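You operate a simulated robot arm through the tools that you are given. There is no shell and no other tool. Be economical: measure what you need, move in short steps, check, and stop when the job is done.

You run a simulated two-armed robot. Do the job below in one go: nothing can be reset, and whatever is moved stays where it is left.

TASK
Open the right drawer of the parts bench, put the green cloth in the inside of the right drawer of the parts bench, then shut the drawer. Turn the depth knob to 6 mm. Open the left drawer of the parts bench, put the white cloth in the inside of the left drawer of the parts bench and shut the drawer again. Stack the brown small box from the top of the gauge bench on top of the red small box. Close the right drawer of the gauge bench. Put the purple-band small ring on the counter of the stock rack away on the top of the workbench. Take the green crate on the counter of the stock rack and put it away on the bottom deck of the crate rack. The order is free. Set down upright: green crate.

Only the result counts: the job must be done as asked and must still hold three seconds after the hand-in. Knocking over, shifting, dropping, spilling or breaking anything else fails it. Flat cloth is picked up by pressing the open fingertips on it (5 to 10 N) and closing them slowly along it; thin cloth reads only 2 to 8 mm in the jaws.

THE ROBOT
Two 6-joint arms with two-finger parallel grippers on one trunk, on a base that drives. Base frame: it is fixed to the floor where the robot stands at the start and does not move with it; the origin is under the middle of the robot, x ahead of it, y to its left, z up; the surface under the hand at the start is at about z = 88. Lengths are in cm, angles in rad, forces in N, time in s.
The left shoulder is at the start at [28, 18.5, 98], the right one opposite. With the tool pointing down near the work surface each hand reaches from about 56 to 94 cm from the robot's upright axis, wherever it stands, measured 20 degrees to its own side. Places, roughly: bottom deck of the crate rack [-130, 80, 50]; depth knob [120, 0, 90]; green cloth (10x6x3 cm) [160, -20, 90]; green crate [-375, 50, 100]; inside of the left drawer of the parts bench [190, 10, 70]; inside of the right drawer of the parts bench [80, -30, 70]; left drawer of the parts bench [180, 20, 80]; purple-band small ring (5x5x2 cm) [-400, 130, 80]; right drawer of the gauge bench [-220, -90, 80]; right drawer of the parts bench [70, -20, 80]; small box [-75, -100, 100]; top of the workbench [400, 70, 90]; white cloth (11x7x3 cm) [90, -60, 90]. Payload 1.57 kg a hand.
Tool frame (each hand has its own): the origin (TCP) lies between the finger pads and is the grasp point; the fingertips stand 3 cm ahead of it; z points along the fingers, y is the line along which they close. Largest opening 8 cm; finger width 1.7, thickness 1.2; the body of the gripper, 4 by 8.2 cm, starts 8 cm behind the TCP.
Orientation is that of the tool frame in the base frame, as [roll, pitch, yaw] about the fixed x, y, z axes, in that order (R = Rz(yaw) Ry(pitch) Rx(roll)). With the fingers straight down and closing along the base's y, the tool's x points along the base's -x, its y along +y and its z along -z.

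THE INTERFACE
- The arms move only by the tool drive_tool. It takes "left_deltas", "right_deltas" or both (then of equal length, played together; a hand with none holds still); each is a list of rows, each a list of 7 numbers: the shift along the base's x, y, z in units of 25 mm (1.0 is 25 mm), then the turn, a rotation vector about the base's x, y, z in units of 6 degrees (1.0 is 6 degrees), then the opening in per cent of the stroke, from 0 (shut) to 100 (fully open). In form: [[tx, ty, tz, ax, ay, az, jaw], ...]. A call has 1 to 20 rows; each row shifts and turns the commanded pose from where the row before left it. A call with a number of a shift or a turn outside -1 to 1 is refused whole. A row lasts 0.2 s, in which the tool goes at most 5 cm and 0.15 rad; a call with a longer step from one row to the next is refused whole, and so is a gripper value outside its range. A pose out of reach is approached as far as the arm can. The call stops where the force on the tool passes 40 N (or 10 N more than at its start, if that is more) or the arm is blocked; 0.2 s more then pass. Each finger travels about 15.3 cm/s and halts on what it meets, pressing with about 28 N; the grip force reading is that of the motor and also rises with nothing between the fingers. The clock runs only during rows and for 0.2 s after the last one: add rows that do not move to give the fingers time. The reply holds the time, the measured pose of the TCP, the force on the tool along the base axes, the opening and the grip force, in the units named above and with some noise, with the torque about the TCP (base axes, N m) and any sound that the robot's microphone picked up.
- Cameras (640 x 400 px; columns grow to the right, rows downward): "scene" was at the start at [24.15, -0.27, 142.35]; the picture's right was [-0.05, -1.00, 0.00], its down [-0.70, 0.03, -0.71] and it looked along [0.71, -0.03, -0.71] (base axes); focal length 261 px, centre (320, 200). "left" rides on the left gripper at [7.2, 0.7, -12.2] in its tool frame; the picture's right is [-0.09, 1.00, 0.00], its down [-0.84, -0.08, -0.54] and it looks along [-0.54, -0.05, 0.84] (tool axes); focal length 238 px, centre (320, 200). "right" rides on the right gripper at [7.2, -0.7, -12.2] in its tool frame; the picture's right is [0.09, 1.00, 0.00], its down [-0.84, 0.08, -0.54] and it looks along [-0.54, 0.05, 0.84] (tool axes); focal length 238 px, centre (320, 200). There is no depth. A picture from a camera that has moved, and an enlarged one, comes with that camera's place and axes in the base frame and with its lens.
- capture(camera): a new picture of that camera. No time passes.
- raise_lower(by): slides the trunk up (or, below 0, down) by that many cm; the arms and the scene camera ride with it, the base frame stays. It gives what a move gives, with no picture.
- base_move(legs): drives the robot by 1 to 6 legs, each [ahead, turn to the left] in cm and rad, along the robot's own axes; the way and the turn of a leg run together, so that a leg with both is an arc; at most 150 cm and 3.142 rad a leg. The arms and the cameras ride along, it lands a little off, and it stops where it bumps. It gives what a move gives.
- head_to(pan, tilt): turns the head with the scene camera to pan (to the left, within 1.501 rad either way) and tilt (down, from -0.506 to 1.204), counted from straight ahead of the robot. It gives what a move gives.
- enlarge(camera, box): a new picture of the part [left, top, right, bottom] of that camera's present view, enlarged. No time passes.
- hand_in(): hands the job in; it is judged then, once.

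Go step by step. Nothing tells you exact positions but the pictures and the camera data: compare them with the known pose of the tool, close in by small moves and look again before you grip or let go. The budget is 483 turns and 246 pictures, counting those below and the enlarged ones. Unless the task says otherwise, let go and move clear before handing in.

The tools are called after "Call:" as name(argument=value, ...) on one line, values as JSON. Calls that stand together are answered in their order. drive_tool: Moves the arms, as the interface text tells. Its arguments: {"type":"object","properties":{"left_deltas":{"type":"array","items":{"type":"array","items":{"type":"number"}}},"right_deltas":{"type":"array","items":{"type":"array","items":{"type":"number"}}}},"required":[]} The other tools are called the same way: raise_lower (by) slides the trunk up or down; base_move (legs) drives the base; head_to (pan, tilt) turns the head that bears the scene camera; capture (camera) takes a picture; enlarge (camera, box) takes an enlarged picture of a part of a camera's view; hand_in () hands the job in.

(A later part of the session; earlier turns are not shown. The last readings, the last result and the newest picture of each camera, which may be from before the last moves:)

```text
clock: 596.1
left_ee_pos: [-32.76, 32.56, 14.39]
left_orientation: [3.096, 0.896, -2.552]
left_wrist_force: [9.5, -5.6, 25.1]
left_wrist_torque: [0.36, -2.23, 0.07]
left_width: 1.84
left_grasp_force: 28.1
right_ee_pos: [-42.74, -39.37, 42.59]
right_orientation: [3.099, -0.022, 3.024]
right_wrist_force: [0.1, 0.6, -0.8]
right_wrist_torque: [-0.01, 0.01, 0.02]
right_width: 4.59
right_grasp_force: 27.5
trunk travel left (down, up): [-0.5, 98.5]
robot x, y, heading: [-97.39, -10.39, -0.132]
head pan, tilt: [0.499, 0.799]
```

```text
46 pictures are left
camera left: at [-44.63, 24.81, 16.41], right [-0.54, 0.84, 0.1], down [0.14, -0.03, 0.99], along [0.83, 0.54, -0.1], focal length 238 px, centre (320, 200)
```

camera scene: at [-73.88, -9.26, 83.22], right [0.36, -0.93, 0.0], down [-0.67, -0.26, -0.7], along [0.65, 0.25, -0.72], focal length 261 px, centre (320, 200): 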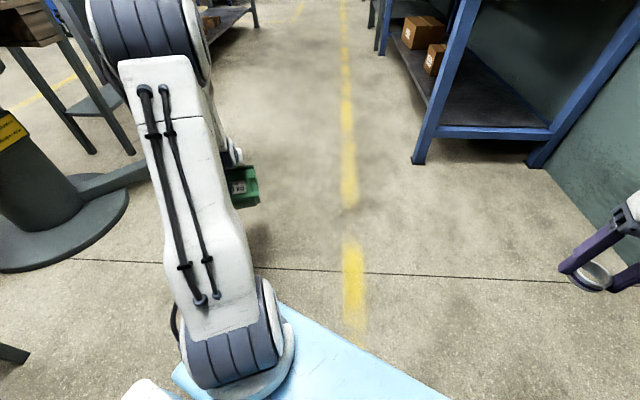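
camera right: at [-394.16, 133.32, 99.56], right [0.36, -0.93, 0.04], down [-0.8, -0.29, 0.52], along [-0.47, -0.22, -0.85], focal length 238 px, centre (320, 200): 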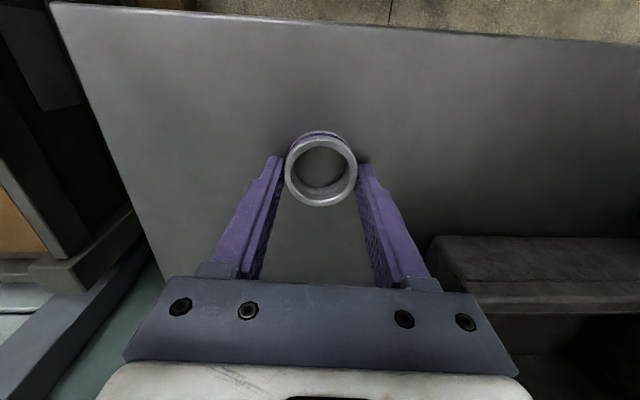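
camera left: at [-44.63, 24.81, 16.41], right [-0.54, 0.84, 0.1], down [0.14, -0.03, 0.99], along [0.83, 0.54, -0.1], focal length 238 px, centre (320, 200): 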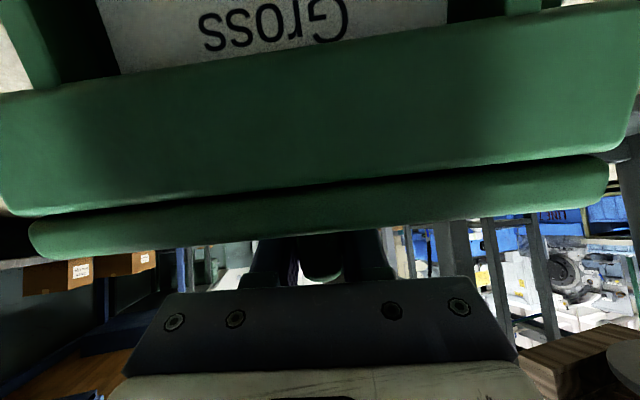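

Call:
drive_tool(left_deltas=[[-0.1, -0.07, -0.2, 0, 0, 0, 0], [-0.1, -0.07, -0.2, 0, 0, 0, 0], [-0.1, -0.07, -0.2, 0, 0, 0, 0], [0, 0, 0, 0, 0, 0, 0]])

Call:
capture(camera="scene")

```text
clock: 596.4
left_ee_pos: [-32.94, 32.61, 14.31]
left_orientation: [3.096, 0.903, -2.549]
left_wrist_force: [-12.4, -6.9, 22.3]
left_wrist_torque: [-1.35, -0.14, -0.55]
left_width: 1.83
left_grasp_force: 28.0
right_ee_pos: [-42.7, -39.29, 42.46]
right_orientation: [3.1, -0.026, 3.023]
right_wrist_force: [0.5, -0.7, -0.5]
right_wrist_torque: [0.01, -0.04, 0.0]
right_width: 4.6
right_grasp_force: 27.6
trunk travel left (down, up): [-0.5, 98.5]
robot x, y, heading: [-97.13, -10.06, -0.131]
head pan, tilt: [0.499, 0.799]
stopped in row 1 (left hand): the force on the tool passed its limit at 45 N (the readings are from after the stop); the commanded pose is now the measured one
```

```text
45 pictures are left
camera scene: at [-73.95, -9.31, 75.23], right [0.36, -0.93, 0.0], down [-0.67, -0.26, -0.7], along [0.65, 0.25, -0.72], focal length 261 px, centre (320, 200)
```

scene: 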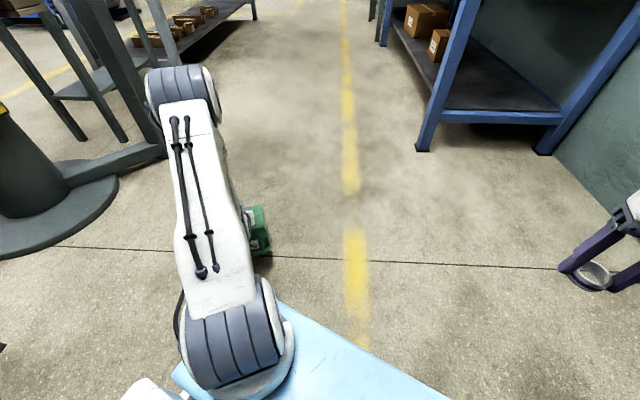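

The crate is nearly flat on the floor. I'll open slowly so that it settles, then lift the hand and look.

Call:
drive_tool(left_deltas=[[0, 0, 0, 0, 0, 0, 24], [0, 0, 0, 0, 0, 0, 27], [0, 0, 0, 0, 0, 0, 30], [0, 0, 0, 0, 0, 0, 35], [0, 0, 0, 0, 0, 0, 45], [0, 0, 0, 0, 0, 0, 55], [0, 0, 0.5, 0, 0, 0, 55], [0, 0, 0.8, 0, 0, 0, 55], [0, 0, 0.8, 0, 0, 0, 55], [0, 0, 0.8, 0, 0, 0, 55]])

Call:
capture(camera="left")

```text
clock: 598.6
left_ee_pos: [-32.7, 32.65, 21.28]
left_orientation: [3.094, 0.9, -2.553]
left_wrist_force: [0.2, 0.1, -0.2]
left_wrist_torque: [-0.02, 0.01, 0.0]
left_width: 4.41
left_grasp_force: 0.0
right_ee_pos: [-42.61, -39.29, 42.47]
right_orientation: [3.101, -0.027, 3.023]
right_wrist_force: [-0.5, 0.3, 0.2]
right_wrist_torque: [0.02, 0.02, -0.02]
right_width: 4.6
right_grasp_force: 27.2
trunk travel left (down, up): [-0.5, 98.5]
robot x, y, heading: [-97.35, -10.35, -0.134]
head pan, tilt: [0.499, 0.799]
```

```text
44 pictures are left
camera left: at [-44.6, 24.78, 23.4], right [-0.54, 0.84, 0.1], down [0.14, -0.03, 0.99], along [0.83, 0.54, -0.1], focal length 238 px, centre (320, 200)
```

left: 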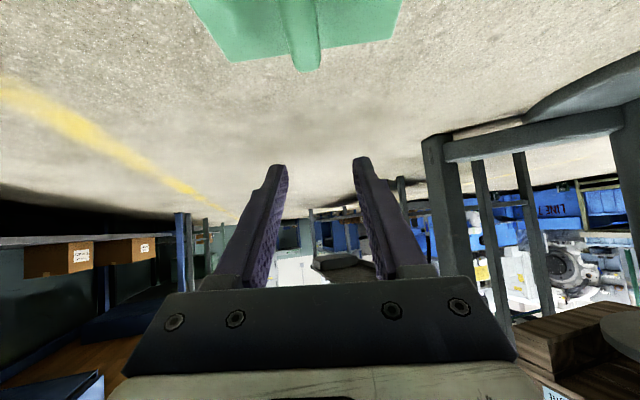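

The crate now stands flat on the floor. I'll back up for reach, re-align with its fin and regrip.

Call:
base_move(legs=[[-23, 0]])

Call:
drive_tool(left_deltas=[[0.75, -0.45, 0, 0, 0, 0.3, 55], [0.75, -0.45, 0, 0, 0, 0.3, 55], [0.75, -0.45, 0, 0, 0, 0.25, 55], [0.75, -0.45, 0, 0, 0, 0.25, 55], [0.75, -0.45, 0, 0, 0, 0, 55], [0.75, -0.45, 0, 0, 0, 0, 55], [0.75, -0.45, 0, 0, 0, 0, 55], [0.75, -0.4, 0, 0, 0, 0, 55], [0, 0, 0, 0, 0, 0, 55]])

Call:
capture(camera="left")

```text
clock: 600.3
left_ee_pos: [-55.09, 35.28, 21.38]
left_orientation: [3.094, 0.901, -2.556]
left_wrist_force: [-0.4, 0.2, -0.5]
left_wrist_torque: [0.02, 0.03, 0.04]
left_width: 4.39
left_grasp_force: 0.1
right_ee_pos: [-65.23, -36.38, 42.58]
right_orientation: [3.1, -0.027, 3.02]
right_wrist_force: [-0.4, 0.8, -1.4]
right_wrist_torque: [0.02, -0.02, 0.02]
right_width: 4.58
right_grasp_force: 27.7
trunk travel left (down, up): [-0.5, 98.5]
robot x, y, heading: [-119.31, -7.39, -0.131]
head pan, tilt: [0.499, 0.799]
```

```text
clock: 602.3
left_ee_pos: [-39.97, 26.64, 21.41]
left_orientation: [3.095, 0.901, -2.441]
left_wrist_force: [0.2, 0.2, 0.2]
left_wrist_torque: [-0.04, -0.02, 0.02]
left_width: 4.4
left_grasp_force: 0.0
right_ee_pos: [-65.27, -36.46, 42.63]
right_orientation: [3.102, -0.026, 3.017]
right_wrist_force: [-0.7, 0.6, -1.1]
right_wrist_torque: [0.0, -0.02, 0.0]
right_width: 4.59
right_grasp_force: 28.5
trunk travel left (down, up): [-0.5, 98.5]
robot x, y, heading: [-119.67, -7.16, -0.139]
head pan, tilt: [0.499, 0.799]
```

```text
43 pictures are left
camera left: at [-50.94, 17.55, 23.54], right [-0.63, 0.77, 0.1], down [0.14, -0.02, 0.99], along [0.77, 0.63, -0.1], focal length 238 px, centre (320, 200)
```

left: 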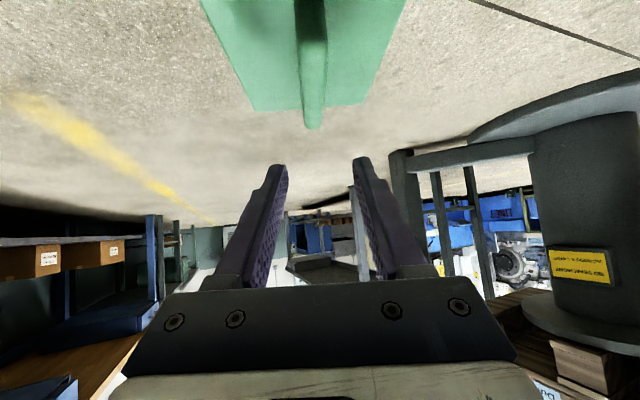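

Fin is centred. I'll go down and grip it.

Call:
drive_tool(left_deltas=[[0.15, 0.12, -0.6, 0, 0, 0, 55], [0.15, 0.12, -0.7, 0, 0, 0, 55], [0, 0, -0.7, 0, 0, 0, 55], [0, 0, -0.7, 0, 0, 0, 55], [0, 0, -0.45, 0, 0, 0, 55], [0, 0, -0.2, 0, 0, 0, 55], [0, 0, 0, 0, 0, 0, 55]])

Call:
capture(camera="left")

```text
clock: 603.9
left_ee_pos: [-39.32, 27.14, 13.28]
left_orientation: [3.094, 0.901, -2.442]
left_wrist_force: [-0.7, 0.0, 0.5]
left_wrist_torque: [0.0, -0.01, 0.03]
left_width: 4.4
left_grasp_force: 0.2
right_ee_pos: [-65.32, -36.45, 42.49]
right_orientation: [3.101, -0.026, 3.02]
right_wrist_force: [0.6, -0.8, -2.1]
right_wrist_torque: [0.02, -0.01, -0.01]
right_width: 4.63
right_grasp_force: 28.1
trunk travel left (down, up): [-0.5, 98.5]
robot x, y, heading: [-119.78, -7.11, -0.133]
head pan, tilt: [0.499, 0.799]
```

```text
42 pictures are left
camera left: at [-50.2, 18.12, 15.15], right [-0.63, 0.77, 0.1], down [0.14, -0.02, 0.99], along [0.77, 0.63, -0.1], focal length 238 px, centre (320, 200)
```

left: 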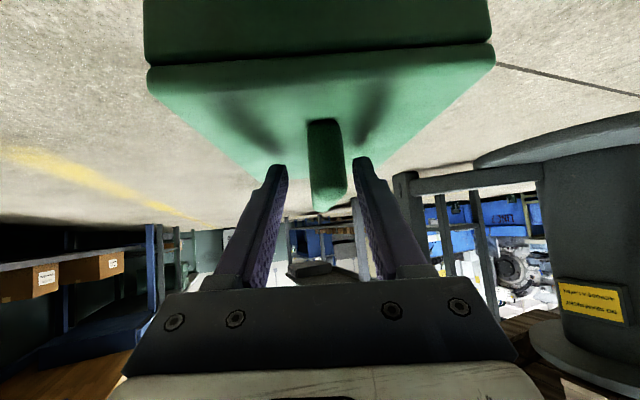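

Call:
drive_tool(left_deltas=[[0, 0, -0.12, 0, 0, 0, 50], [0, 0, 0, 0, 0, 0, 40], [0, 0, 0, 0, 0, 0, 30], [0, 0, 0, 0, 0, 0, 20], [0, 0, 0, 0, 0, 0, 10], [0, 0, 0, 0, 0, 0, 0], [0, 0, 0, 0, 0, 0, 0], [0, 0, 0.4, 0, 0, 0, 0], [0, 0, 0.6, 0, 0, 0, 0], [0, 0, 0.8, 0, 0, 0, 0], [0, 0, 0.8, 0, 0, 0, 0], [0, 0, 0.8, 0, 0, 0, 0], [0, 0, 0.8, 0, 0, 0, 0]])

Call:
capture(camera="scene")

```text
clock: 606.7
left_ee_pos: [-39.48, 27.21, 23.1]
left_orientation: [3.095, 0.899, -2.442]
left_wrist_force: [0.0, -0.3, -8.2]
left_wrist_torque: [-0.18, 0.19, -0.01]
left_width: 1.8
left_grasp_force: 27.8
right_ee_pos: [-65.08, -36.36, 42.39]
right_orientation: [3.1, -0.027, 3.019]
right_wrist_force: [0.6, 0.3, -0.7]
right_wrist_torque: [0.0, -0.02, -0.01]
right_width: 4.57
right_grasp_force: 28.2
trunk travel left (down, up): [-0.5, 98.5]
robot x, y, heading: [-119.97, -6.91, -0.138]
head pan, tilt: [0.499, 0.799]
```

```text
41 pictures are left
camera scene: at [-96.33, -6.33, 75.2], right [0.36, -0.93, 0.0], down [-0.67, -0.26, -0.7], along [0.65, 0.25, -0.72], focal length 261 px, centre (320, 200)
```

scene: 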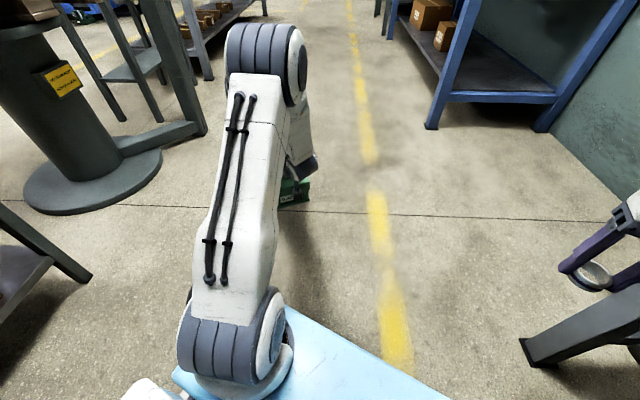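

Crate is level in the grip (far end about 11 cm ahead of the TCP). I'll position the robot parallel to the rack, mid-aisle, so the left arm can reach in sideways with plenty of range.

Call:
raise_lower(by=22)

Call:
base_move(legs=[[0, 0.43], [-40, 0]])

Call:
head_to(pan=0.9, tilt=0.5)

Call:
capture(camera="scene")

```text
clock: 609.0
left_ee_pos: [-39.5, 27.17, 45.1]
left_orientation: [3.094, 0.902, -2.44]
left_wrist_force: [-0.4, -0.4, -7.8]
left_wrist_torque: [-0.18, 0.12, 0.02]
left_width: 1.8
left_grasp_force: 28.2
right_ee_pos: [-65.22, -36.44, 64.41]
right_orientation: [3.103, -0.026, 3.019]
right_wrist_force: [0.6, -0.1, -0.2]
right_wrist_torque: [0.05, -0.01, -0.03]
right_width: 4.58
right_grasp_force: 28.0
trunk travel left (down, up): [-22.5, 76.5]
robot x, y, heading: [-119.85, -7.5, -0.134]
head pan, tilt: [0.499, 0.799]
```

```text
clock: 612.8
left_ee_pos: [-98.6, 46.15, 45.22]
left_orientation: [3.096, 0.901, -2.01]
left_wrist_force: [0.4, -0.3, -7.9]
left_wrist_torque: [-0.24, 0.05, -0.01]
left_width: 1.79
left_grasp_force: 28.5
right_ee_pos: [-95.48, -22.46, 64.58]
right_orientation: [3.103, -0.026, -2.833]
right_wrist_force: [-1.0, 0.2, -1.2]
right_wrist_torque: [-0.02, -0.01, -0.01]
right_width: 4.6
right_grasp_force: 28.2
trunk travel left (down, up): [-22.5, 76.5]
robot x, y, heading: [-157.1, -18.67, 0.296]
head pan, tilt: [0.499, 0.799]
```

```text
clock: 613.6
left_ee_pos: [-98.68, 46.2, 45.21]
left_orientation: [3.095, 0.899, -2.01]
left_wrist_force: [-0.2, 0.0, -8.5]
left_wrist_torque: [-0.24, 0.07, 0.01]
left_width: 1.8
left_grasp_force: 27.9
right_ee_pos: [-95.31, -22.45, 64.49]
right_orientation: [3.1, -0.026, -2.836]
right_wrist_force: [0.0, -0.3, -0.3]
right_wrist_torque: [-0.02, 0.01, 0.01]
right_width: 4.58
right_grasp_force: 27.9
trunk travel left (down, up): [-22.5, 76.5]
robot x, y, heading: [-157.12, -18.59, 0.295]
head pan, tilt: [0.901, 0.499]
```

```text
40 pictures are left
camera scene: at [-138.57, -5.33, 99.8], right [0.93, -0.37, 0.0], down [-0.18, -0.45, -0.88], along [0.32, 0.82, -0.48], focal length 261 px, centre (320, 200)
```

scene: 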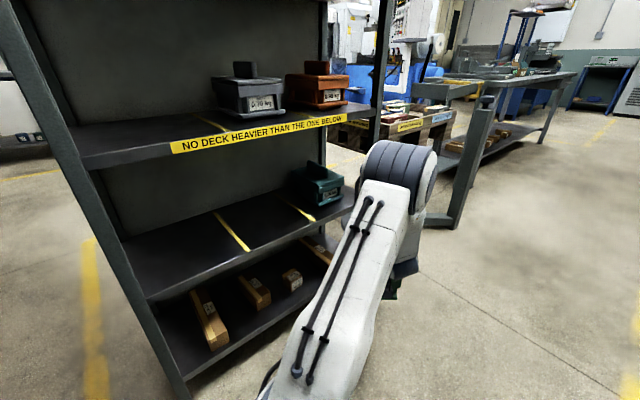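

A clear view of the rack now: bottom deck at z≈46, front edge at n≈118.5, middle lane free. I'll raise the crate to deck height and swing it square to the lane, staying in front.

Call:
drive_tool(left_deltas=[[-0.5, 0, 0.7, 0, 0, 0.3, 0], [-0.68, 0.05, 0.7, 0, 0, 0.58, 0], [-0.68, 0.05, 0.7, 0, 0, 0.6, 0], [-0.68, 0.05, 0.7, 0, 0, 0.6, 0], [-0.68, 0.1, 0.7, 0, 0, 0.6, 0], [-0.68, 0.1, 0.7, 0, 0, 0.6, 0], [-0.68, 0.15, 0.7, 0, 0, 0.6, 0], [-0.68, 0.2, 0.7, 0, 0, 0.6, 0], [-0.68, 0.2, 0.6, 0, 0, 0.6, 0], [-0.68, 0.2, 0.6, 0, 0, 0.6, 0], [-0.68, 0.25, 0, 0, 0, 0.6, 0], [-0.68, 0.25, 0, 0, 0, 0.6, 0], [0, 0, 0, 0, 0, 0, 0]])

Call:
capture(camera="scene")

```text
clock: 616.4
left_ee_pos: [-118.72, 50.08, 62.09]
left_orientation: [3.091, 0.9, -1.289]
left_wrist_force: [-0.1, 0.6, -8.4]
left_wrist_torque: [-0.21, -0.1, 0.0]
left_width: 1.8
left_grasp_force: 27.6
right_ee_pos: [-95.52, -22.41, 64.48]
right_orientation: [3.101, -0.027, -2.835]
right_wrist_force: [0.3, 0.1, -0.5]
right_wrist_torque: [0.02, 0.0, 0.01]
right_width: 4.59
right_grasp_force: 27.9
trunk travel left (down, up): [-22.5, 76.5]
robot x, y, heading: [-157.47, -18.61, 0.293]
head pan, tilt: [0.901, 0.499]
```

```text
39 pictures are left
camera scene: at [-138.59, -5.32, 99.81], right [0.93, -0.37, 0.0], down [-0.18, -0.45, -0.88], along [0.32, 0.82, -0.48], focal length 261 px, centre (320, 200)
```

scene: 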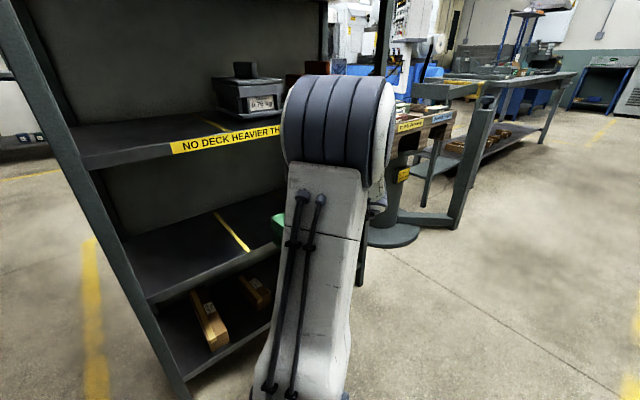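

The crate is square in front of the middle lane, bottom about 3 cm above the deck. I'll slide it in gently.

Call:
drive_tool(left_deltas=[[-0.145, 0.48, 0, 0, 0, 0, 0], [-0.145, 0.48, 0, 0, 0, 0, 0], [-0.145, 0.48, 0, 0, 0, 0, 0], [-0.145, 0.48, 0, 0, 0, 0, 0], [-0.145, 0.48, 0, 0, 0, 0, 0], [-0.145, 0.48, 0, 0, 0, 0, 0]])

Call:
drive_tool(left_deltas=[[-0.145, 0.48, 0, 0, 0, 0, 0], [-0.145, 0.48, 0, 0, 0, 0, 0], [-0.145, 0.48, 0, 0, 0, 0, 0], [-0.145, 0.48, 0, 0, 0, 0, 0], [-0.145, 0.48, 0, 0, 0, 0, 0], [-0.145, 0.48, 0, 0, 0, 0, 0]])

Call:
capture(camera="left")

```text
clock: 617.8
left_ee_pos: [-120.74, 57.22, 62.58]
left_orientation: [3.098, 0.904, -1.29]
left_wrist_force: [5.6, -18.9, 15.4]
left_wrist_torque: [-0.71, -1.57, -1.26]
left_width: 1.87
left_grasp_force: 28.4
right_ee_pos: [-95.45, -22.46, 64.5]
right_orientation: [3.1, -0.026, -2.833]
right_wrist_force: [-0.4, 0.3, -1.4]
right_wrist_torque: [0.0, 0.02, 0.01]
right_width: 4.59
right_grasp_force: 27.9
trunk travel left (down, up): [-22.5, 76.5]
robot x, y, heading: [-157.63, -18.62, 0.292]
head pan, tilt: [0.901, 0.499]
```

```text
clock: 619.1
left_ee_pos: [-122.2, 63.38, 62.6]
left_orientation: [3.107, 0.902, -1.287]
left_wrist_force: [2.0, -12.4, 12.9]
left_wrist_torque: [-0.92, -1.35, -0.83]
left_width: 1.81
left_grasp_force: 28.1
right_ee_pos: [-95.42, -22.62, 64.46]
right_orientation: [3.099, -0.026, -2.835]
right_wrist_force: [-0.3, -0.4, -0.1]
right_wrist_torque: [-0.02, 0.01, 0.0]
right_width: 4.58
right_grasp_force: 27.2
trunk travel left (down, up): [-22.5, 76.5]
robot x, y, heading: [-157.47, -18.36, 0.293]
head pan, tilt: [0.901, 0.499]
stopped in row 6 (left hand): the force on the tool passed its limit at 50 N (the readings are from after the stop); the commanded pose is now the measured one
```

```text
38 pictures are left
camera left: at [-118.55, 49.79, 64.53], right [-0.96, -0.25, 0.09], down [0.07, 0.12, 0.99], along [-0.26, 0.96, -0.1], focal length 238 px, centre (320, 200)
```

left: 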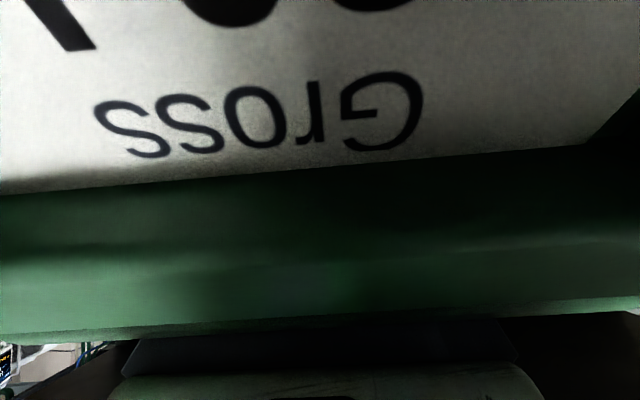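

The deck's lip is higher than I judged, and the crate tipped in the grip again. I'll back it off, re-level it on the floor as before, and come in higher.

Call:
drive_tool(left_deltas=[[0.145, -0.48, 0.1, 0, 0, 0, 0], [0.145, -0.48, 0.1, 0, 0, 0, 0], [0.145, -0.48, 0, 0, 0, 0, 0], [0.145, -0.48, 0, 0, 0, 0, 0], [0.145, -0.48, 0, 0, 0, 0, 0], [0.145, -0.48, 0, 0, 0, 0, 0], [0.145, -0.48, 0, 0, 0, 0, 0], [0.145, -0.48, 0, 0, 0, 0, 0], [0.145, -0.48, 0, 0, 0, 0, 0], [0.145, -0.48, 0, 0, 0, 0, 0], [0.145, -0.48, 0, 0, 0, 0, 0], [0.145, -0.48, 0, 0, 0, 0, 0]])

Call:
capture(camera="left")

```text
clock: 621.7
left_ee_pos: [-118.01, 48.96, 62.6]
left_orientation: [3.098, 0.898, -1.29]
left_wrist_force: [0.7, -0.2, -8.0]
left_wrist_torque: [0.58, 0.21, 0.04]
left_width: 1.83
left_grasp_force: 28.0
right_ee_pos: [-95.46, -22.44, 64.56]
right_orientation: [3.101, -0.027, -2.834]
right_wrist_force: [0.0, -0.4, -0.2]
right_wrist_torque: [-0.01, 0.01, -0.01]
right_width: 4.59
right_grasp_force: 27.6
trunk travel left (down, up): [-22.5, 76.5]
robot x, y, heading: [-157.36, -18.57, 0.292]
head pan, tilt: [0.901, 0.499]
```

```text
37 pictures are left
camera left: at [-114.3, 35.4, 64.73], right [-0.96, -0.25, 0.1], down [0.07, 0.12, 0.99], along [-0.26, 0.96, -0.1], focal length 238 px, centre (320, 200)
```

left: 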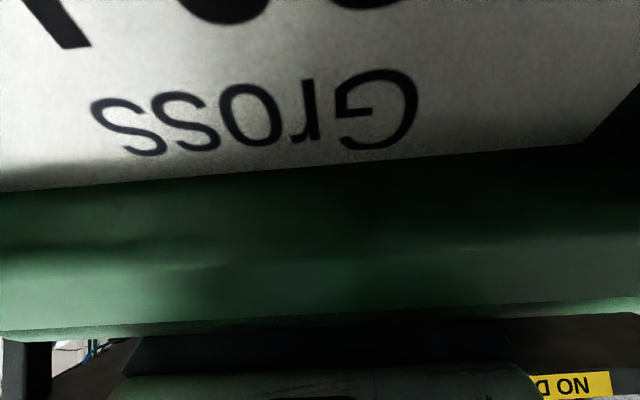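

I'll do the levelling on the floor right here in front of the rack: shift outward for reach, lower until the far edge touches, then drag back.

Call:
drive_tool(left_deltas=[[0.7, 0.3, 0, 0, 0, 0, 0], [0.7, 0.3, -0.5, 0, 0, 0, 0], [0.7, 0.3, -0.8, 0, 0, 0, 0], [0.7, 0.3, -0.8, 0, 0, 0, 0], [0.7, 0.25, -0.8, 0, 0, 0, 0], [0.7, 0.25, -0.8, 0, 0, 0, 0], [0, 0, -0.8, 0, 0, 0, 0]])

Call:
raise_lower(by=-22)

Call:
drive_tool(left_deltas=[[0, 0, -0.7, 0, 0, 0, 0], [0, 0, -0.7, 0, 0, 0, 0], [0, 0, -0.5, 0, 0, 0, 0], [0, 0, -0.3, 0, 0, 0, 0], [0, 0, -0.3, 0, 0, 0, 0], [0, 0, -0.3, 0, 0, 0, 0]])

```text
clock: 623.3
left_ee_pos: [-107.43, 53.34, 51.5]
left_orientation: [3.099, 0.899, -1.29]
left_wrist_force: [0.1, 0.0, -7.7]
left_wrist_torque: [0.56, 0.16, 0.02]
left_width: 1.8
left_grasp_force: 28.5
right_ee_pos: [-95.43, -22.54, 64.53]
right_orientation: [3.102, -0.026, -2.834]
right_wrist_force: [-0.2, 0.4, -1.9]
right_wrist_torque: [-0.04, 0.0, 0.02]
right_width: 4.59
right_grasp_force: 28.2
trunk travel left (down, up): [-22.5, 76.5]
robot x, y, heading: [-157.32, -18.43, 0.292]
head pan, tilt: [0.901, 0.499]
```

```text
clock: 625.7
left_ee_pos: [-107.31, 53.46, 29.48]
left_orientation: [3.099, 0.898, -1.288]
left_wrist_force: [0.7, -0.1, -7.2]
left_wrist_torque: [0.61, 0.19, -0.02]
left_width: 1.77
left_grasp_force: 28.0
right_ee_pos: [-95.43, -22.55, 42.55]
right_orientation: [3.101, -0.027, -2.835]
right_wrist_force: [0.4, 0.0, -1.6]
right_wrist_torque: [0.0, 0.06, -0.01]
right_width: 4.6
right_grasp_force: 27.8
trunk travel left (down, up): [-0.5, 98.5]
robot x, y, heading: [-157.49, -18.52, 0.295]
head pan, tilt: [0.901, 0.499]
```

```text
clock: 627.1
left_ee_pos: [-107.37, 53.53, 22.63]
left_orientation: [3.102, 0.899, -1.288]
left_wrist_force: [0.0, 0.2, -8.1]
left_wrist_torque: [0.57, 0.17, -0.01]
left_width: 1.78
left_grasp_force: 28.2
right_ee_pos: [-95.43, -22.56, 42.47]
right_orientation: [3.101, -0.025, -2.834]
right_wrist_force: [0.1, 0.3, -1.3]
right_wrist_torque: [-0.01, -0.01, 0.01]
right_width: 4.57
right_grasp_force: 28.4
trunk travel left (down, up): [-0.5, 98.5]
robot x, y, heading: [-156.95, -18.42, 0.293]
head pan, tilt: [0.901, 0.499]
```

Call:
drive_tool(left_deltas=[[0, 0, -0.4, 0, 0, 0, 0], [0, 0, -0.4, 0, 0, 0, 0], [0, 0, -0.4, 0, 0, 0, 0], [0, 0, -0.3, 0, 0, 0, 0], [0, 0, -0.3, 0, 0, 0, 0], [0, 0, -0.3, 0, 0, 0, 0], [0, 0, -0.3, 0, 0, 0, 0], [0, 0, -0.2, 0, 0, 0, 0]])

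```text
clock: 628.9
left_ee_pos: [-107.38, 53.4, 16.45]
left_orientation: [3.105, 0.901, -1.286]
left_wrist_force: [-7.9, -8.3, 20.1]
left_wrist_torque: [-2.19, -0.86, -1.02]
left_width: 1.78
left_grasp_force: 27.9
right_ee_pos: [-95.4, -22.47, 42.64]
right_orientation: [3.099, -0.026, -2.834]
right_wrist_force: [-0.6, 0.3, -1.2]
right_wrist_torque: [0.05, -0.01, 0.01]
right_width: 4.57
right_grasp_force: 28.5
trunk travel left (down, up): [-0.5, 98.5]
robot x, y, heading: [-157.14, -18.45, 0.292]
head pan, tilt: [0.901, 0.499]
```

Contact. Dragging back to level it.

Call:
drive_tool(left_deltas=[[0.14, -0.46, 0.06, 0, 0, 0, 0], [0.14, -0.46, 0.04, 0, 0, 0, 0], [0.14, -0.46, 0.02, 0, 0, 0, 0], [0.14, -0.46, 0, 0, 0, 0, 0], [0.14, -0.46, 0, 0, 0, 0, 0], [0.14, -0.46, -0.05, 0, 0, 0, 0], [0.14, -0.46, -0.1, 0, 0, 0, 0], [0.14, -0.46, -0.15, 0, 0, 0, 0], [0.14, -0.46, -0.2, 0, 0, 0, 0], [0.14, -0.46, -0.2, 0, 0, 0, 0], [0.14, -0.46, -0.25, 0, 0, 0, 0]])

Call:
capture(camera="left")

```text
clock: 631.1
left_ee_pos: [-103.71, 42.27, 15.25]
left_orientation: [3.112, 0.911, -1.278]
left_wrist_force: [-3.6, -5.3, 16.3]
left_wrist_torque: [-0.7, -1.14, -0.39]
left_width: 1.8
left_grasp_force: 28.2
right_ee_pos: [-95.46, -22.62, 42.47]
right_orientation: [3.1, -0.026, -2.835]
right_wrist_force: [0.8, -0.7, -2.0]
right_wrist_torque: [0.0, 0.01, 0.01]
right_width: 4.6
right_grasp_force: 27.7
trunk travel left (down, up): [-0.5, 98.5]
robot x, y, heading: [-157.14, -18.65, 0.287]
head pan, tilt: [0.901, 0.499]
stopped in row 11 (left hand): the force on the tool passed its limit at 50 N (the readings are from after the stop); the commanded pose is now the measured one
```

```text
36 pictures are left
camera left: at [-100.04, 28.68, 17.04], right [-0.96, -0.25, 0.09], down [0.06, 0.11, 0.99], along [-0.26, 0.96, -0.09], focal length 238 px, centre (320, 200)
```

left: 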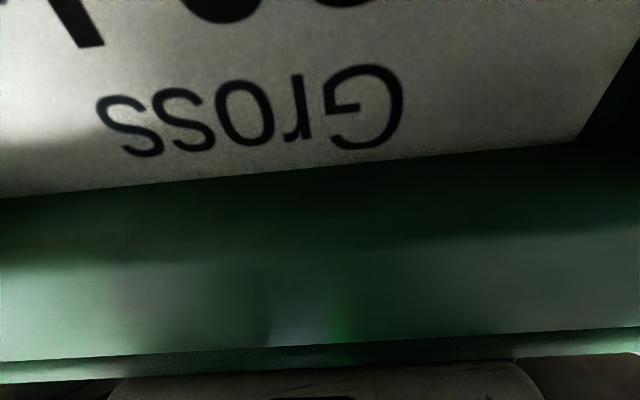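

It slid instead of rolling. I'll lift slightly and pitch the hand itself further forward, which rotates the crate back toward level.

Call:
drive_tool(left_deltas=[[0, 0, 0.8, 0, 0, 0, 0], [-0.1, 0.3, 0.8, 0, 0, 0, 0], [-0.1, 0.3, 0.8, 0, 0, 0, 0], [-0.1, 0.3, 0.8, 0, 0, 0, 0], [-0.1, 0.3, 0.5, 0.86, 0.25, 0, 0], [-0.1, 0.3, 0, 0.86, 0.25, 0, 0], [-0.1, 0.3, 0, 0.86, 0.25, 0, 0], [-0.1, 0.3, 0, 0.86, 0.25, 0, 0], [0, 0, 0, 0.86, 0.25, 0, 0], [0, 0, 0, 0.86, 0.25, 0, 0], [0, 0, 0, 0.86, 0.25, 0, 0]])

Call:
head_to(pan=0.7, tilt=0.8)

Call:
capture(camera="scene")

```text
clock: 633.5
left_ee_pos: [-105.53, 47.47, 24.23]
left_orientation: [-2.701, 1.565, -0.809]
left_wrist_force: [-0.2, -0.4, -6.6]
left_wrist_torque: [0.14, 0.05, 0.0]
left_width: 1.81
left_grasp_force: 27.4
right_ee_pos: [-95.44, -22.53, 42.43]
right_orientation: [3.102, -0.027, -2.834]
right_wrist_force: [0.0, 0.1, -0.6]
right_wrist_torque: [-0.01, -0.01, 0.01]
right_width: 4.59
right_grasp_force: 28.0
trunk travel left (down, up): [-0.5, 98.5]
robot x, y, heading: [-157.18, -19.0, 0.294]
head pan, tilt: [0.901, 0.499]
```

```text
clock: 634.3
left_ee_pos: [-105.48, 47.3, 24.25]
left_orientation: [-2.863, 1.564, -0.972]
left_wrist_force: [0.1, -0.3, -7.0]
left_wrist_torque: [0.13, 0.06, 0.04]
left_width: 1.79
left_grasp_force: 28.0
right_ee_pos: [-95.54, -22.49, 42.47]
right_orientation: [3.104, -0.025, -2.835]
right_wrist_force: [-0.5, -1.4, -0.4]
right_wrist_torque: [0.0, -0.01, -0.03]
right_width: 4.61
right_grasp_force: 27.4
trunk travel left (down, up): [-0.5, 98.5]
robot x, y, heading: [-157.22, -18.47, 0.291]
head pan, tilt: [0.7, 0.799]
```

```text
35 pictures are left
camera scene: at [-137.5, -7.07, 75.22], right [0.84, -0.55, 0.0], down [-0.39, -0.6, -0.7], along [0.38, 0.58, -0.72], focal length 261 px, centre (320, 200)
```

scene: 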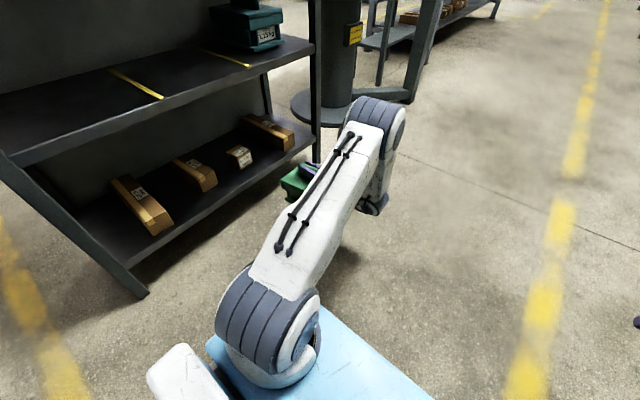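

The hand is now horizontal and the crate's pitch is down to about 25°. A little more pitch, then I'll set it down and press so that it levels.

Call:
drive_tool(left_deltas=[[0, 0, 0, 0.86, 0.25, 0, 0], [0, 0, 0, 0.43, 0.12, 0, 0], [0, 0, -0.6, 0, 0, 0, 0], [0, 0, -0.6, 0, 0, 0, 0], [0, 0, -0.6, 0, 0, 0, 0], [0, 0, -0.4, 0, 0, 0, 0], [0, 0, -0.3, 0, 0, 0, 0], [0, 0, -0.3, 0, 0, 0, 0], [0, 0, -0.3, 0, 0, 0, 0], [0, 0, -0.3, 0, 0, 0, 0]])

Call:
capture(camera="scene")

```text
clock: 636.5
left_ee_pos: [-105.51, 47.55, 15.61]
left_orientation: [-0.062, 1.438, 1.829]
left_wrist_force: [-0.7, 0.6, -7.9]
left_wrist_torque: [0.02, 0.01, -0.04]
left_width: 1.77
left_grasp_force: 27.8
right_ee_pos: [-95.42, -22.51, 42.54]
right_orientation: [3.101, -0.026, -2.834]
right_wrist_force: [0.4, 0.3, -1.1]
right_wrist_torque: [-0.01, -0.04, 0.02]
right_width: 4.62
right_grasp_force: 28.4
trunk travel left (down, up): [-0.5, 98.5]
robot x, y, heading: [-157.06, -18.42, 0.295]
head pan, tilt: [0.7, 0.799]
```

```text
34 pictures are left
camera scene: at [-137.5, -7.08, 75.21], right [0.84, -0.55, 0.0], down [-0.39, -0.6, -0.7], along [0.38, 0.58, -0.72], focal length 261 px, centre (320, 200)
```

scene: 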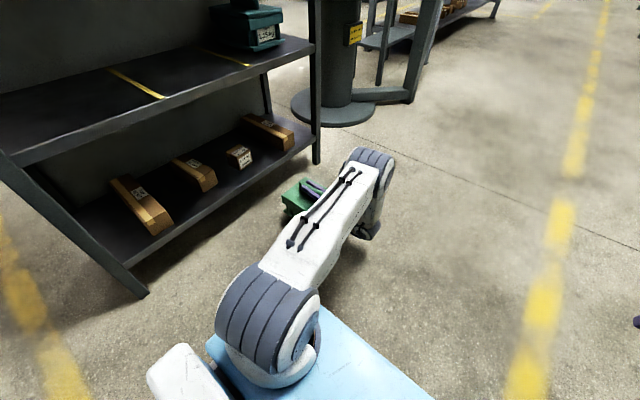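

Call:
drive_tool(left_deltas=[[0, 0, -0.2, 0, 0, 0, 0], [0, 0, -0.2, 0, 0, 0, 0], [0, 0, -0.2, 0, 0, 0, 0], [0, 0, -0.2, 0, 0, 0, 0], [0, 0, -0.2, 0, 0, 0, 0], [0, 0, 0, 0, 0, 0, 0]])

```text
clock: 637.9
left_ee_pos: [-105.62, 47.65, 13.48]
left_orientation: [-0.079, 1.435, 1.815]
left_wrist_force: [-1.9, 3.3, 10.7]
left_wrist_torque: [-1.28, 0.11, -0.27]
left_width: 1.81
left_grasp_force: 27.8
right_ee_pos: [-95.53, -22.53, 42.52]
right_orientation: [3.101, -0.026, -2.834]
right_wrist_force: [-0.8, -0.6, -0.9]
right_wrist_torque: [0.02, 0.01, 0.0]
right_width: 4.59
right_grasp_force: 28.2
trunk travel left (down, up): [-0.5, 98.5]
robot x, y, heading: [-157.2, -18.63, 0.29]
head pan, tilt: [0.7, 0.799]
```

The crate sits nearly flat, now with a horizontal hand, which is even better for the low deck. I'll press once more to seat it, then lift and check.

Call:
drive_tool(left_deltas=[[0, 0, -0.12, 0, 0, 0, 0], [0, 0, -0.1, 0, 0, 0, 0], [0, 0, 0, 0, 0, 0, 0], [0, 0, 0.3, 0, 0, 0, 0], [0, 0, 0.6, 0, 0, 0, 0], [0, 0, 0.8, 0, 0, 0, 0], [0, 0, 0.8, 0, 0, 0, 0], [0, 0, 0.8, 0, 0, 0, 0], [0, 0, 0, 0, 0, 0, 0]])

Call:
enlarge(camera="scene", box=[240, 120, 420, 260])

```text
clock: 638.4
left_ee_pos: [-105.48, 47.49, 13.35]
left_orientation: [-0.03, 1.428, 1.865]
left_wrist_force: [-8.6, -6.9, 22.8]
left_wrist_torque: [-3.86, 0.36, -1.41]
left_width: 1.8
left_grasp_force: 27.8
right_ee_pos: [-95.4, -22.55, 42.5]
right_orientation: [3.101, -0.027, -2.834]
right_wrist_force: [-0.2, -0.1, -0.7]
right_wrist_torque: [-0.01, 0.03, -0.01]
right_width: 4.62
right_grasp_force: 27.9
trunk travel left (down, up): [-0.5, 98.5]
robot x, y, heading: [-157.33, -18.74, 0.294]
head pan, tilt: [0.7, 0.799]
stopped in row 2 (left hand): the force on the tool passed its limit at 46 N (the readings are from after the stop); the commanded pose is now the measured one
```

```text
2.86 times, centred on (330, 190) of scene
camera zoom: at [-137.57, -7.12, 75.24], right [0.84, -0.55, 0.0], down [-0.39, -0.6, -0.7], along [0.38, 0.58, -0.72], focal length 744 px, centre (291, 229)
```

zoom: 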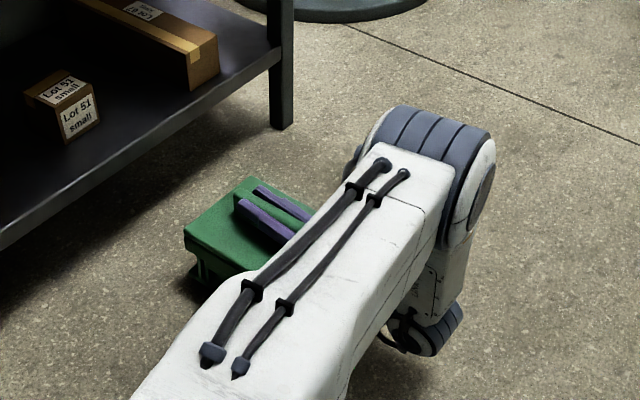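

The crate looks flat on the floor. Lifting it now.

Call:
drive_tool(left_deltas=[[0, 0, 0.3, 0, 0, 0, 0], [0, 0, 0.6, 0, 0, 0, 0], [0, 0, 0.8, 0, 0, 0, 0], [0, 0, 0.8, 0, 0, 0, 0], [0, 0, 0.8, 0, 0, 0, 0], [0, 0, 0, 0, 0, 0, 0]])

Call:
enlarge(camera="scene", box=[240, 120, 420, 260])

```text
clock: 639.8
left_ee_pos: [-105.46, 47.48, 21.29]
left_orientation: [-0.041, 1.432, 1.856]
left_wrist_force: [-0.4, 0.0, -8.4]
left_wrist_torque: [0.04, 0.06, 0.01]
left_width: 1.79
left_grasp_force: 28.1
right_ee_pos: [-95.37, -22.54, 42.52]
right_orientation: [3.101, -0.025, -2.834]
right_wrist_force: [0.0, 0.0, -1.1]
right_wrist_torque: [0.02, 0.02, -0.01]
right_width: 4.61
right_grasp_force: 27.9
trunk travel left (down, up): [-0.5, 98.5]
robot x, y, heading: [-157.19, -18.68, 0.295]
head pan, tilt: [0.7, 0.799]
```

```text
2.86 times, centred on (330, 190) of scene
camera zoom: at [-137.52, -7.07, 75.21], right [0.84, -0.55, 0.0], down [-0.39, -0.6, -0.7], along [0.38, 0.58, -0.72], focal length 744 px, centre (291, 229)
```

zoom: 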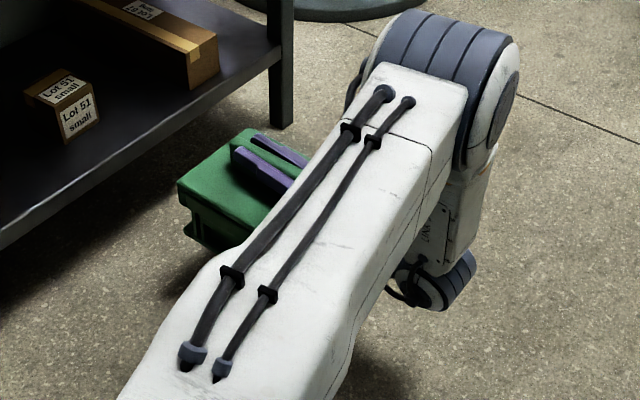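

It hangs nearly level. Now I'll raise trunk and arm to bring the crate bottom well above the deck lip, shifting toward the lane's middle.

Call:
raise_lower(by=24)

Call:
drive_tool(left_deltas=[[-0.2, -0.06, 0.9, 0, 0, 0, 0], [-0.3, -0.09, 0.9, 0, 0, 0, 0], [-0.35, -0.1, 0.9, 0, 0, 0, 0], [-0.35, -0.1, 0.9, 0, 0, 0, 0], [-0.35, -0.1, 0.9, 0, 0, 0, 0], [-0.35, -0.1, 0.9, 0, 0, 0, 0], [-0.35, -0.1, 0.9, 0, 0, 0, 0], [-0.35, -0.1, 0.9, 0, 0, 0, 0], [-0.35, -0.1, 0.9, 0, 0, 0, 0], [-0.2, -0.06, 0.5, 0, 0, 0, 0], [0, 0, 0, 0, 0, 0, 0]])

Call:
head_to(pan=0.5, tilt=0.5)

Call:
capture(camera="scene")

Call:
capture(camera="left")

```text
clock: 642.3
left_ee_pos: [-105.39, 47.59, 45.36]
left_orientation: [-0.044, 1.431, 1.854]
left_wrist_force: [-0.4, 0.5, -8.2]
left_wrist_torque: [0.04, 0.0, 0.0]
left_width: 1.79
left_grasp_force: 28.0
right_ee_pos: [-95.47, -22.45, 66.46]
right_orientation: [3.099, -0.027, -2.835]
right_wrist_force: [-0.4, -0.4, -1.5]
right_wrist_torque: [-0.01, -0.02, 0.01]
right_width: 4.61
right_grasp_force: 27.7
trunk travel left (down, up): [-24.5, 74.5]
robot x, y, heading: [-157.13, -18.55, 0.295]
head pan, tilt: [0.7, 0.799]
```

```text
clock: 644.7
left_ee_pos: [-113.59, 45.4, 66.95]
left_orientation: [-0.04, 1.433, 1.859]
left_wrist_force: [-0.8, -0.1, -8.6]
left_wrist_torque: [0.06, 0.02, 0.01]
left_width: 1.79
left_grasp_force: 27.5
right_ee_pos: [-95.39, -22.46, 66.5]
right_orientation: [3.101, -0.026, -2.834]
right_wrist_force: [0.9, -0.4, -0.2]
right_wrist_torque: [0.01, 0.01, -0.02]
right_width: 4.6
right_grasp_force: 28.6
trunk travel left (down, up): [-24.5, 74.5]
robot x, y, heading: [-157.39, -18.62, 0.298]
head pan, tilt: [0.7, 0.799]
```

```text
clock: 645.5
left_ee_pos: [-113.48, 45.36, 66.86]
left_orientation: [-0.043, 1.431, 1.851]
left_wrist_force: [0.6, -0.3, -7.6]
left_wrist_torque: [0.04, 0.0, 0.0]
left_width: 1.8
left_grasp_force: 28.2
right_ee_pos: [-95.42, -22.48, 66.53]
right_orientation: [3.1, -0.027, -2.834]
right_wrist_force: [0.1, -0.5, -0.6]
right_wrist_torque: [0.0, 0.0, -0.01]
right_width: 4.59
right_grasp_force: 28.1
trunk travel left (down, up): [-24.5, 74.5]
robot x, y, heading: [-156.98, -18.36, 0.294]
head pan, tilt: [0.499, 0.499]
```

```text
31 pictures are left
camera scene: at [-135.53, -7.34, 101.8], right [0.71, -0.7, 0.0], down [-0.34, -0.34, -0.88], along [0.62, 0.63, -0.48], focal length 261 px, centre (320, 200)
```

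scene: 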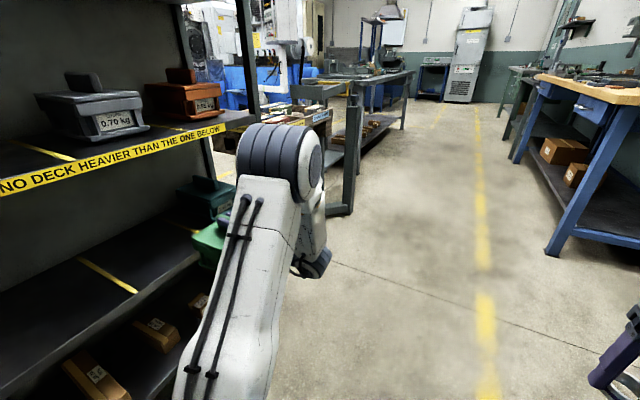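

```text
30 pictures are left
camera left: at [-110.68, 34.6, 58.17], right [-0.94, -0.33, 0.09], down [0.28, -0.6, 0.75], along [-0.2, 0.73, 0.65], focal length 238 px, centre (320, 200)
```

left: 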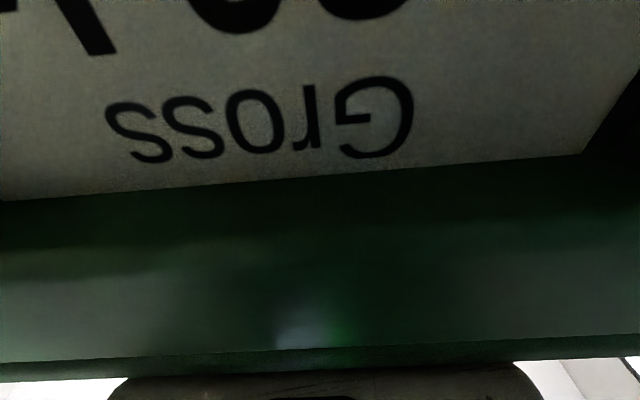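

The torque reading suggests the crate is still about 15° nose-down. I'll pitch the hand up by that much and check the torque against the level signature.

Call:
drive_tool(left_deltas=[[0, 0, 0, 0.8, 0.24, 0, 0], [0, 0, 0, 0.8, 0.24, 0, 0], [0, 0, 0, 0.6, 0.18, 0, 0], [0, 0, 0, 0, 0, 0, 0], [0, 0, 0, 0, 0, 0, 0]])

Call:
enlarge(camera="scene", box=[150, 130, 330, 290])

```text
clock: 646.7
left_ee_pos: [-113.48, 45.23, 66.77]
left_orientation: [-0.037, 1.191, 1.858]
left_wrist_force: [0.1, -0.7, -7.9]
left_wrist_torque: [-0.08, -0.01, 0.04]
left_width: 1.77
left_grasp_force: 27.8
right_ee_pos: [-95.39, -22.53, 66.47]
right_orientation: [3.101, -0.027, -2.834]
right_wrist_force: [0.1, -0.1, -0.7]
right_wrist_torque: [-0.01, 0.01, -0.01]
right_width: 4.59
right_grasp_force: 28.4
trunk travel left (down, up): [-24.5, 74.5]
robot x, y, heading: [-157.24, -18.31, 0.292]
head pan, tilt: [0.499, 0.499]
```

```text
2.50 times, centred on (240, 210) of scene
camera zoom: at [-135.53, -7.34, 101.81], right [0.71, -0.7, 0.0], down [-0.34, -0.34, -0.88], along [0.62, 0.63, -0.48], focal length 651 px, centre (520, 175)
```

zoom: 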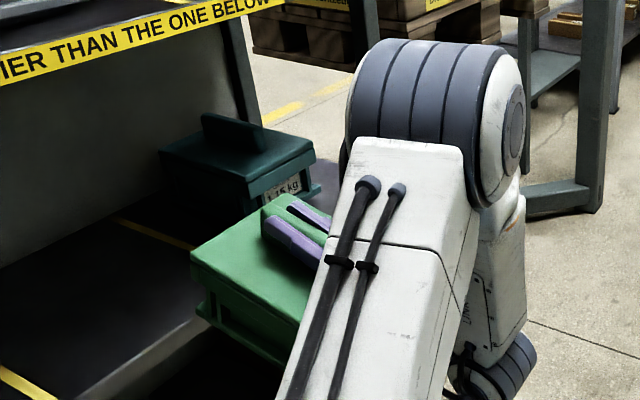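

Geometrically the lid's edge now runs about 11° nose-up, so it was level before that last pitch. I'll undo it and verify in the picture.

Call:
drive_tool(left_deltas=[[0, 0, 0, -0.7, -0.21, 0, 0], [0, 0, 0, -0.7, -0.21, 0, 0], [0, 0, 0, -0.5, -0.15, 0, 0], [0, 0, 0, 0, 0, 0, 0], [0, 0, 0, 0, 0, 0, 0]])

Call:
enlarge(camera="scene", box=[150, 130, 330, 290])

```text
clock: 647.9
left_ee_pos: [-113.41, 45.46, 66.71]
left_orientation: [-0.04, 1.398, 1.855]
left_wrist_force: [-0.1, -0.3, -7.2]
left_wrist_torque: [0.05, 0.04, 0.01]
left_width: 1.78
left_grasp_force: 28.6
right_ee_pos: [-95.46, -22.42, 66.45]
right_orientation: [3.1, -0.025, -2.835]
right_wrist_force: [0.2, 0.0, -0.4]
right_wrist_torque: [-0.03, -0.01, 0.01]
right_width: 4.59
right_grasp_force: 28.2
trunk travel left (down, up): [-24.5, 74.5]
robot x, y, heading: [-157.0, -18.67, 0.293]
head pan, tilt: [0.499, 0.499]
```

```text
2.50 times, centred on (240, 210) of scene
camera zoom: at [-135.53, -7.34, 101.81], right [0.71, -0.7, 0.0], down [-0.34, -0.34, -0.88], along [0.62, 0.63, -0.48], focal length 651 px, centre (520, 175)
```

zoom: 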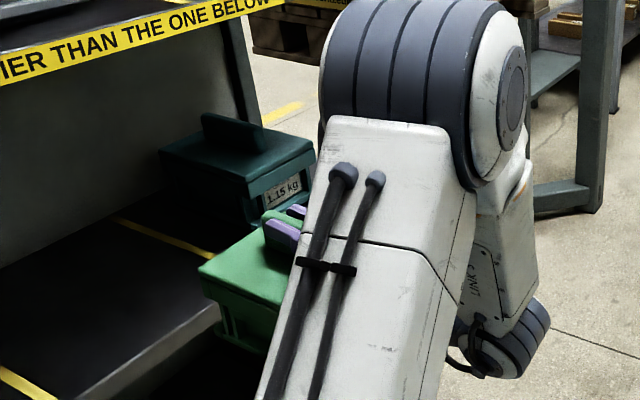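

Level now. Bottom is about 5 cm above the deck. I'll slide in step by step, checking the force.

Call:
drive_tool(left_deltas=[[-0.145, 0.48, 0, 0, 0, 0, 0], [-0.145, 0.48, 0, 0, 0, 0, 0], [-0.145, 0.48, 0, 0, 0, 0, 0], [-0.145, 0.48, 0, 0, 0, 0, 0], [-0.145, 0.48, 0, 0, 0, 0, 0], [-0.145, 0.48, 0, 0, 0, 0, 0], [-0.145, 0.48, 0, 0, 0, 0, 0], [-0.145, 0.48, 0, 0, 0, 0, 0]])

Call:
enlarge(camera="scene", box=[150, 130, 330, 290])

```text
clock: 649.7
left_ee_pos: [-116.07, 54.9, 66.74]
left_orientation: [-0.037, 1.398, 1.854]
left_wrist_force: [-0.2, -0.4, -7.7]
left_wrist_torque: [0.04, 0.02, 0.0]
left_width: 1.79
left_grasp_force: 27.9
right_ee_pos: [-95.49, -22.53, 66.41]
right_orientation: [3.102, -0.027, -2.833]
right_wrist_force: [0.6, 0.8, -0.5]
right_wrist_torque: [0.02, 0.0, 0.02]
right_width: 4.61
right_grasp_force: 28.3
trunk travel left (down, up): [-24.5, 74.5]
robot x, y, heading: [-157.2, -18.45, 0.298]
head pan, tilt: [0.499, 0.499]
```

```text
2.50 times, centred on (240, 210) of scene
camera zoom: at [-135.53, -7.34, 101.81], right [0.71, -0.7, 0.0], down [-0.34, -0.34, -0.88], along [0.62, 0.63, -0.48], focal length 651 px, centre (520, 175)
```

zoom: 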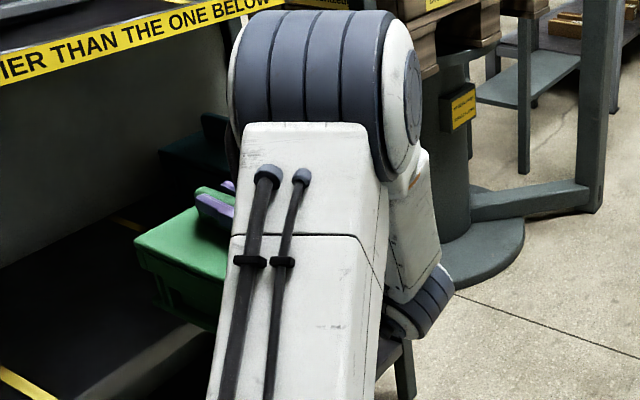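

No contact so far, crate level. Continuing.

Call:
drive_tool(left_deltas=[[-0.145, 0.48, 0, 0, 0, 0, 0], [-0.145, 0.48, 0, 0, 0, 0, 0], [-0.145, 0.48, 0, 0, 0, 0, 0], [-0.145, 0.48, 0, 0, 0, 0, 0], [-0.145, 0.48, 0, 0, 0, 0, 0]])

```text
clock: 650.9
left_ee_pos: [-118.03, 60.91, 66.84]
left_orientation: [-0.038, 1.399, 1.857]
left_wrist_force: [0.6, 0.7, -7.1]
left_wrist_torque: [0.03, 0.0, 0.02]
left_width: 1.81
left_grasp_force: 28.1
right_ee_pos: [-95.49, -22.48, 66.49]
right_orientation: [3.101, -0.027, -2.837]
right_wrist_force: [0.7, -0.1, -0.3]
right_wrist_torque: [-0.01, 0.03, 0.02]
right_width: 4.6
right_grasp_force: 28.3
trunk travel left (down, up): [-24.5, 74.5]
robot x, y, heading: [-157.32, -18.62, 0.295]
head pan, tilt: [0.499, 0.499]
```

The far end is over the deck now without contact. Continuing in short steps.

Call:
drive_tool(left_deltas=[[-0.145, 0.48, 0, 0, 0, 0, 0], [-0.145, 0.48, 0, 0, 0, 0, 0], [-0.145, 0.48, 0, 0, 0, 0, 0], [-0.145, 0.48, 0, 0, 0, 0, 0], [-0.145, 0.48, 0, 0, 0, 0, 0], [-0.145, 0.48, 0, 0, 0, 0, 0]])

Call:
capture(camera="scene")

```text
clock: 652.3
left_ee_pos: [-120.29, 68.08, 66.63]
left_orientation: [-0.036, 1.4, 1.861]
left_wrist_force: [-0.2, 0.3, -8.0]
left_wrist_torque: [0.02, -0.02, -0.01]
left_width: 1.79
left_grasp_force: 27.7
right_ee_pos: [-95.45, -22.49, 66.49]
right_orientation: [3.101, -0.026, -2.834]
right_wrist_force: [-1.1, -0.3, -0.7]
right_wrist_torque: [0.01, -0.01, 0.0]
right_width: 4.62
right_grasp_force: 28.1
trunk travel left (down, up): [-24.5, 74.5]
robot x, y, heading: [-157.0, -18.63, 0.293]
head pan, tilt: [0.499, 0.499]
```

```text
26 pictures are left
camera scene: at [-135.53, -7.33, 101.81], right [0.71, -0.7, 0.0], down [-0.34, -0.34, -0.88], along [0.62, 0.63, -0.48], focal length 261 px, centre (320, 200)
```

scene: 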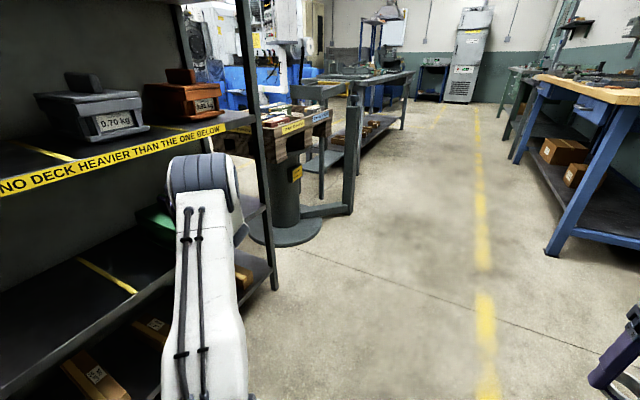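

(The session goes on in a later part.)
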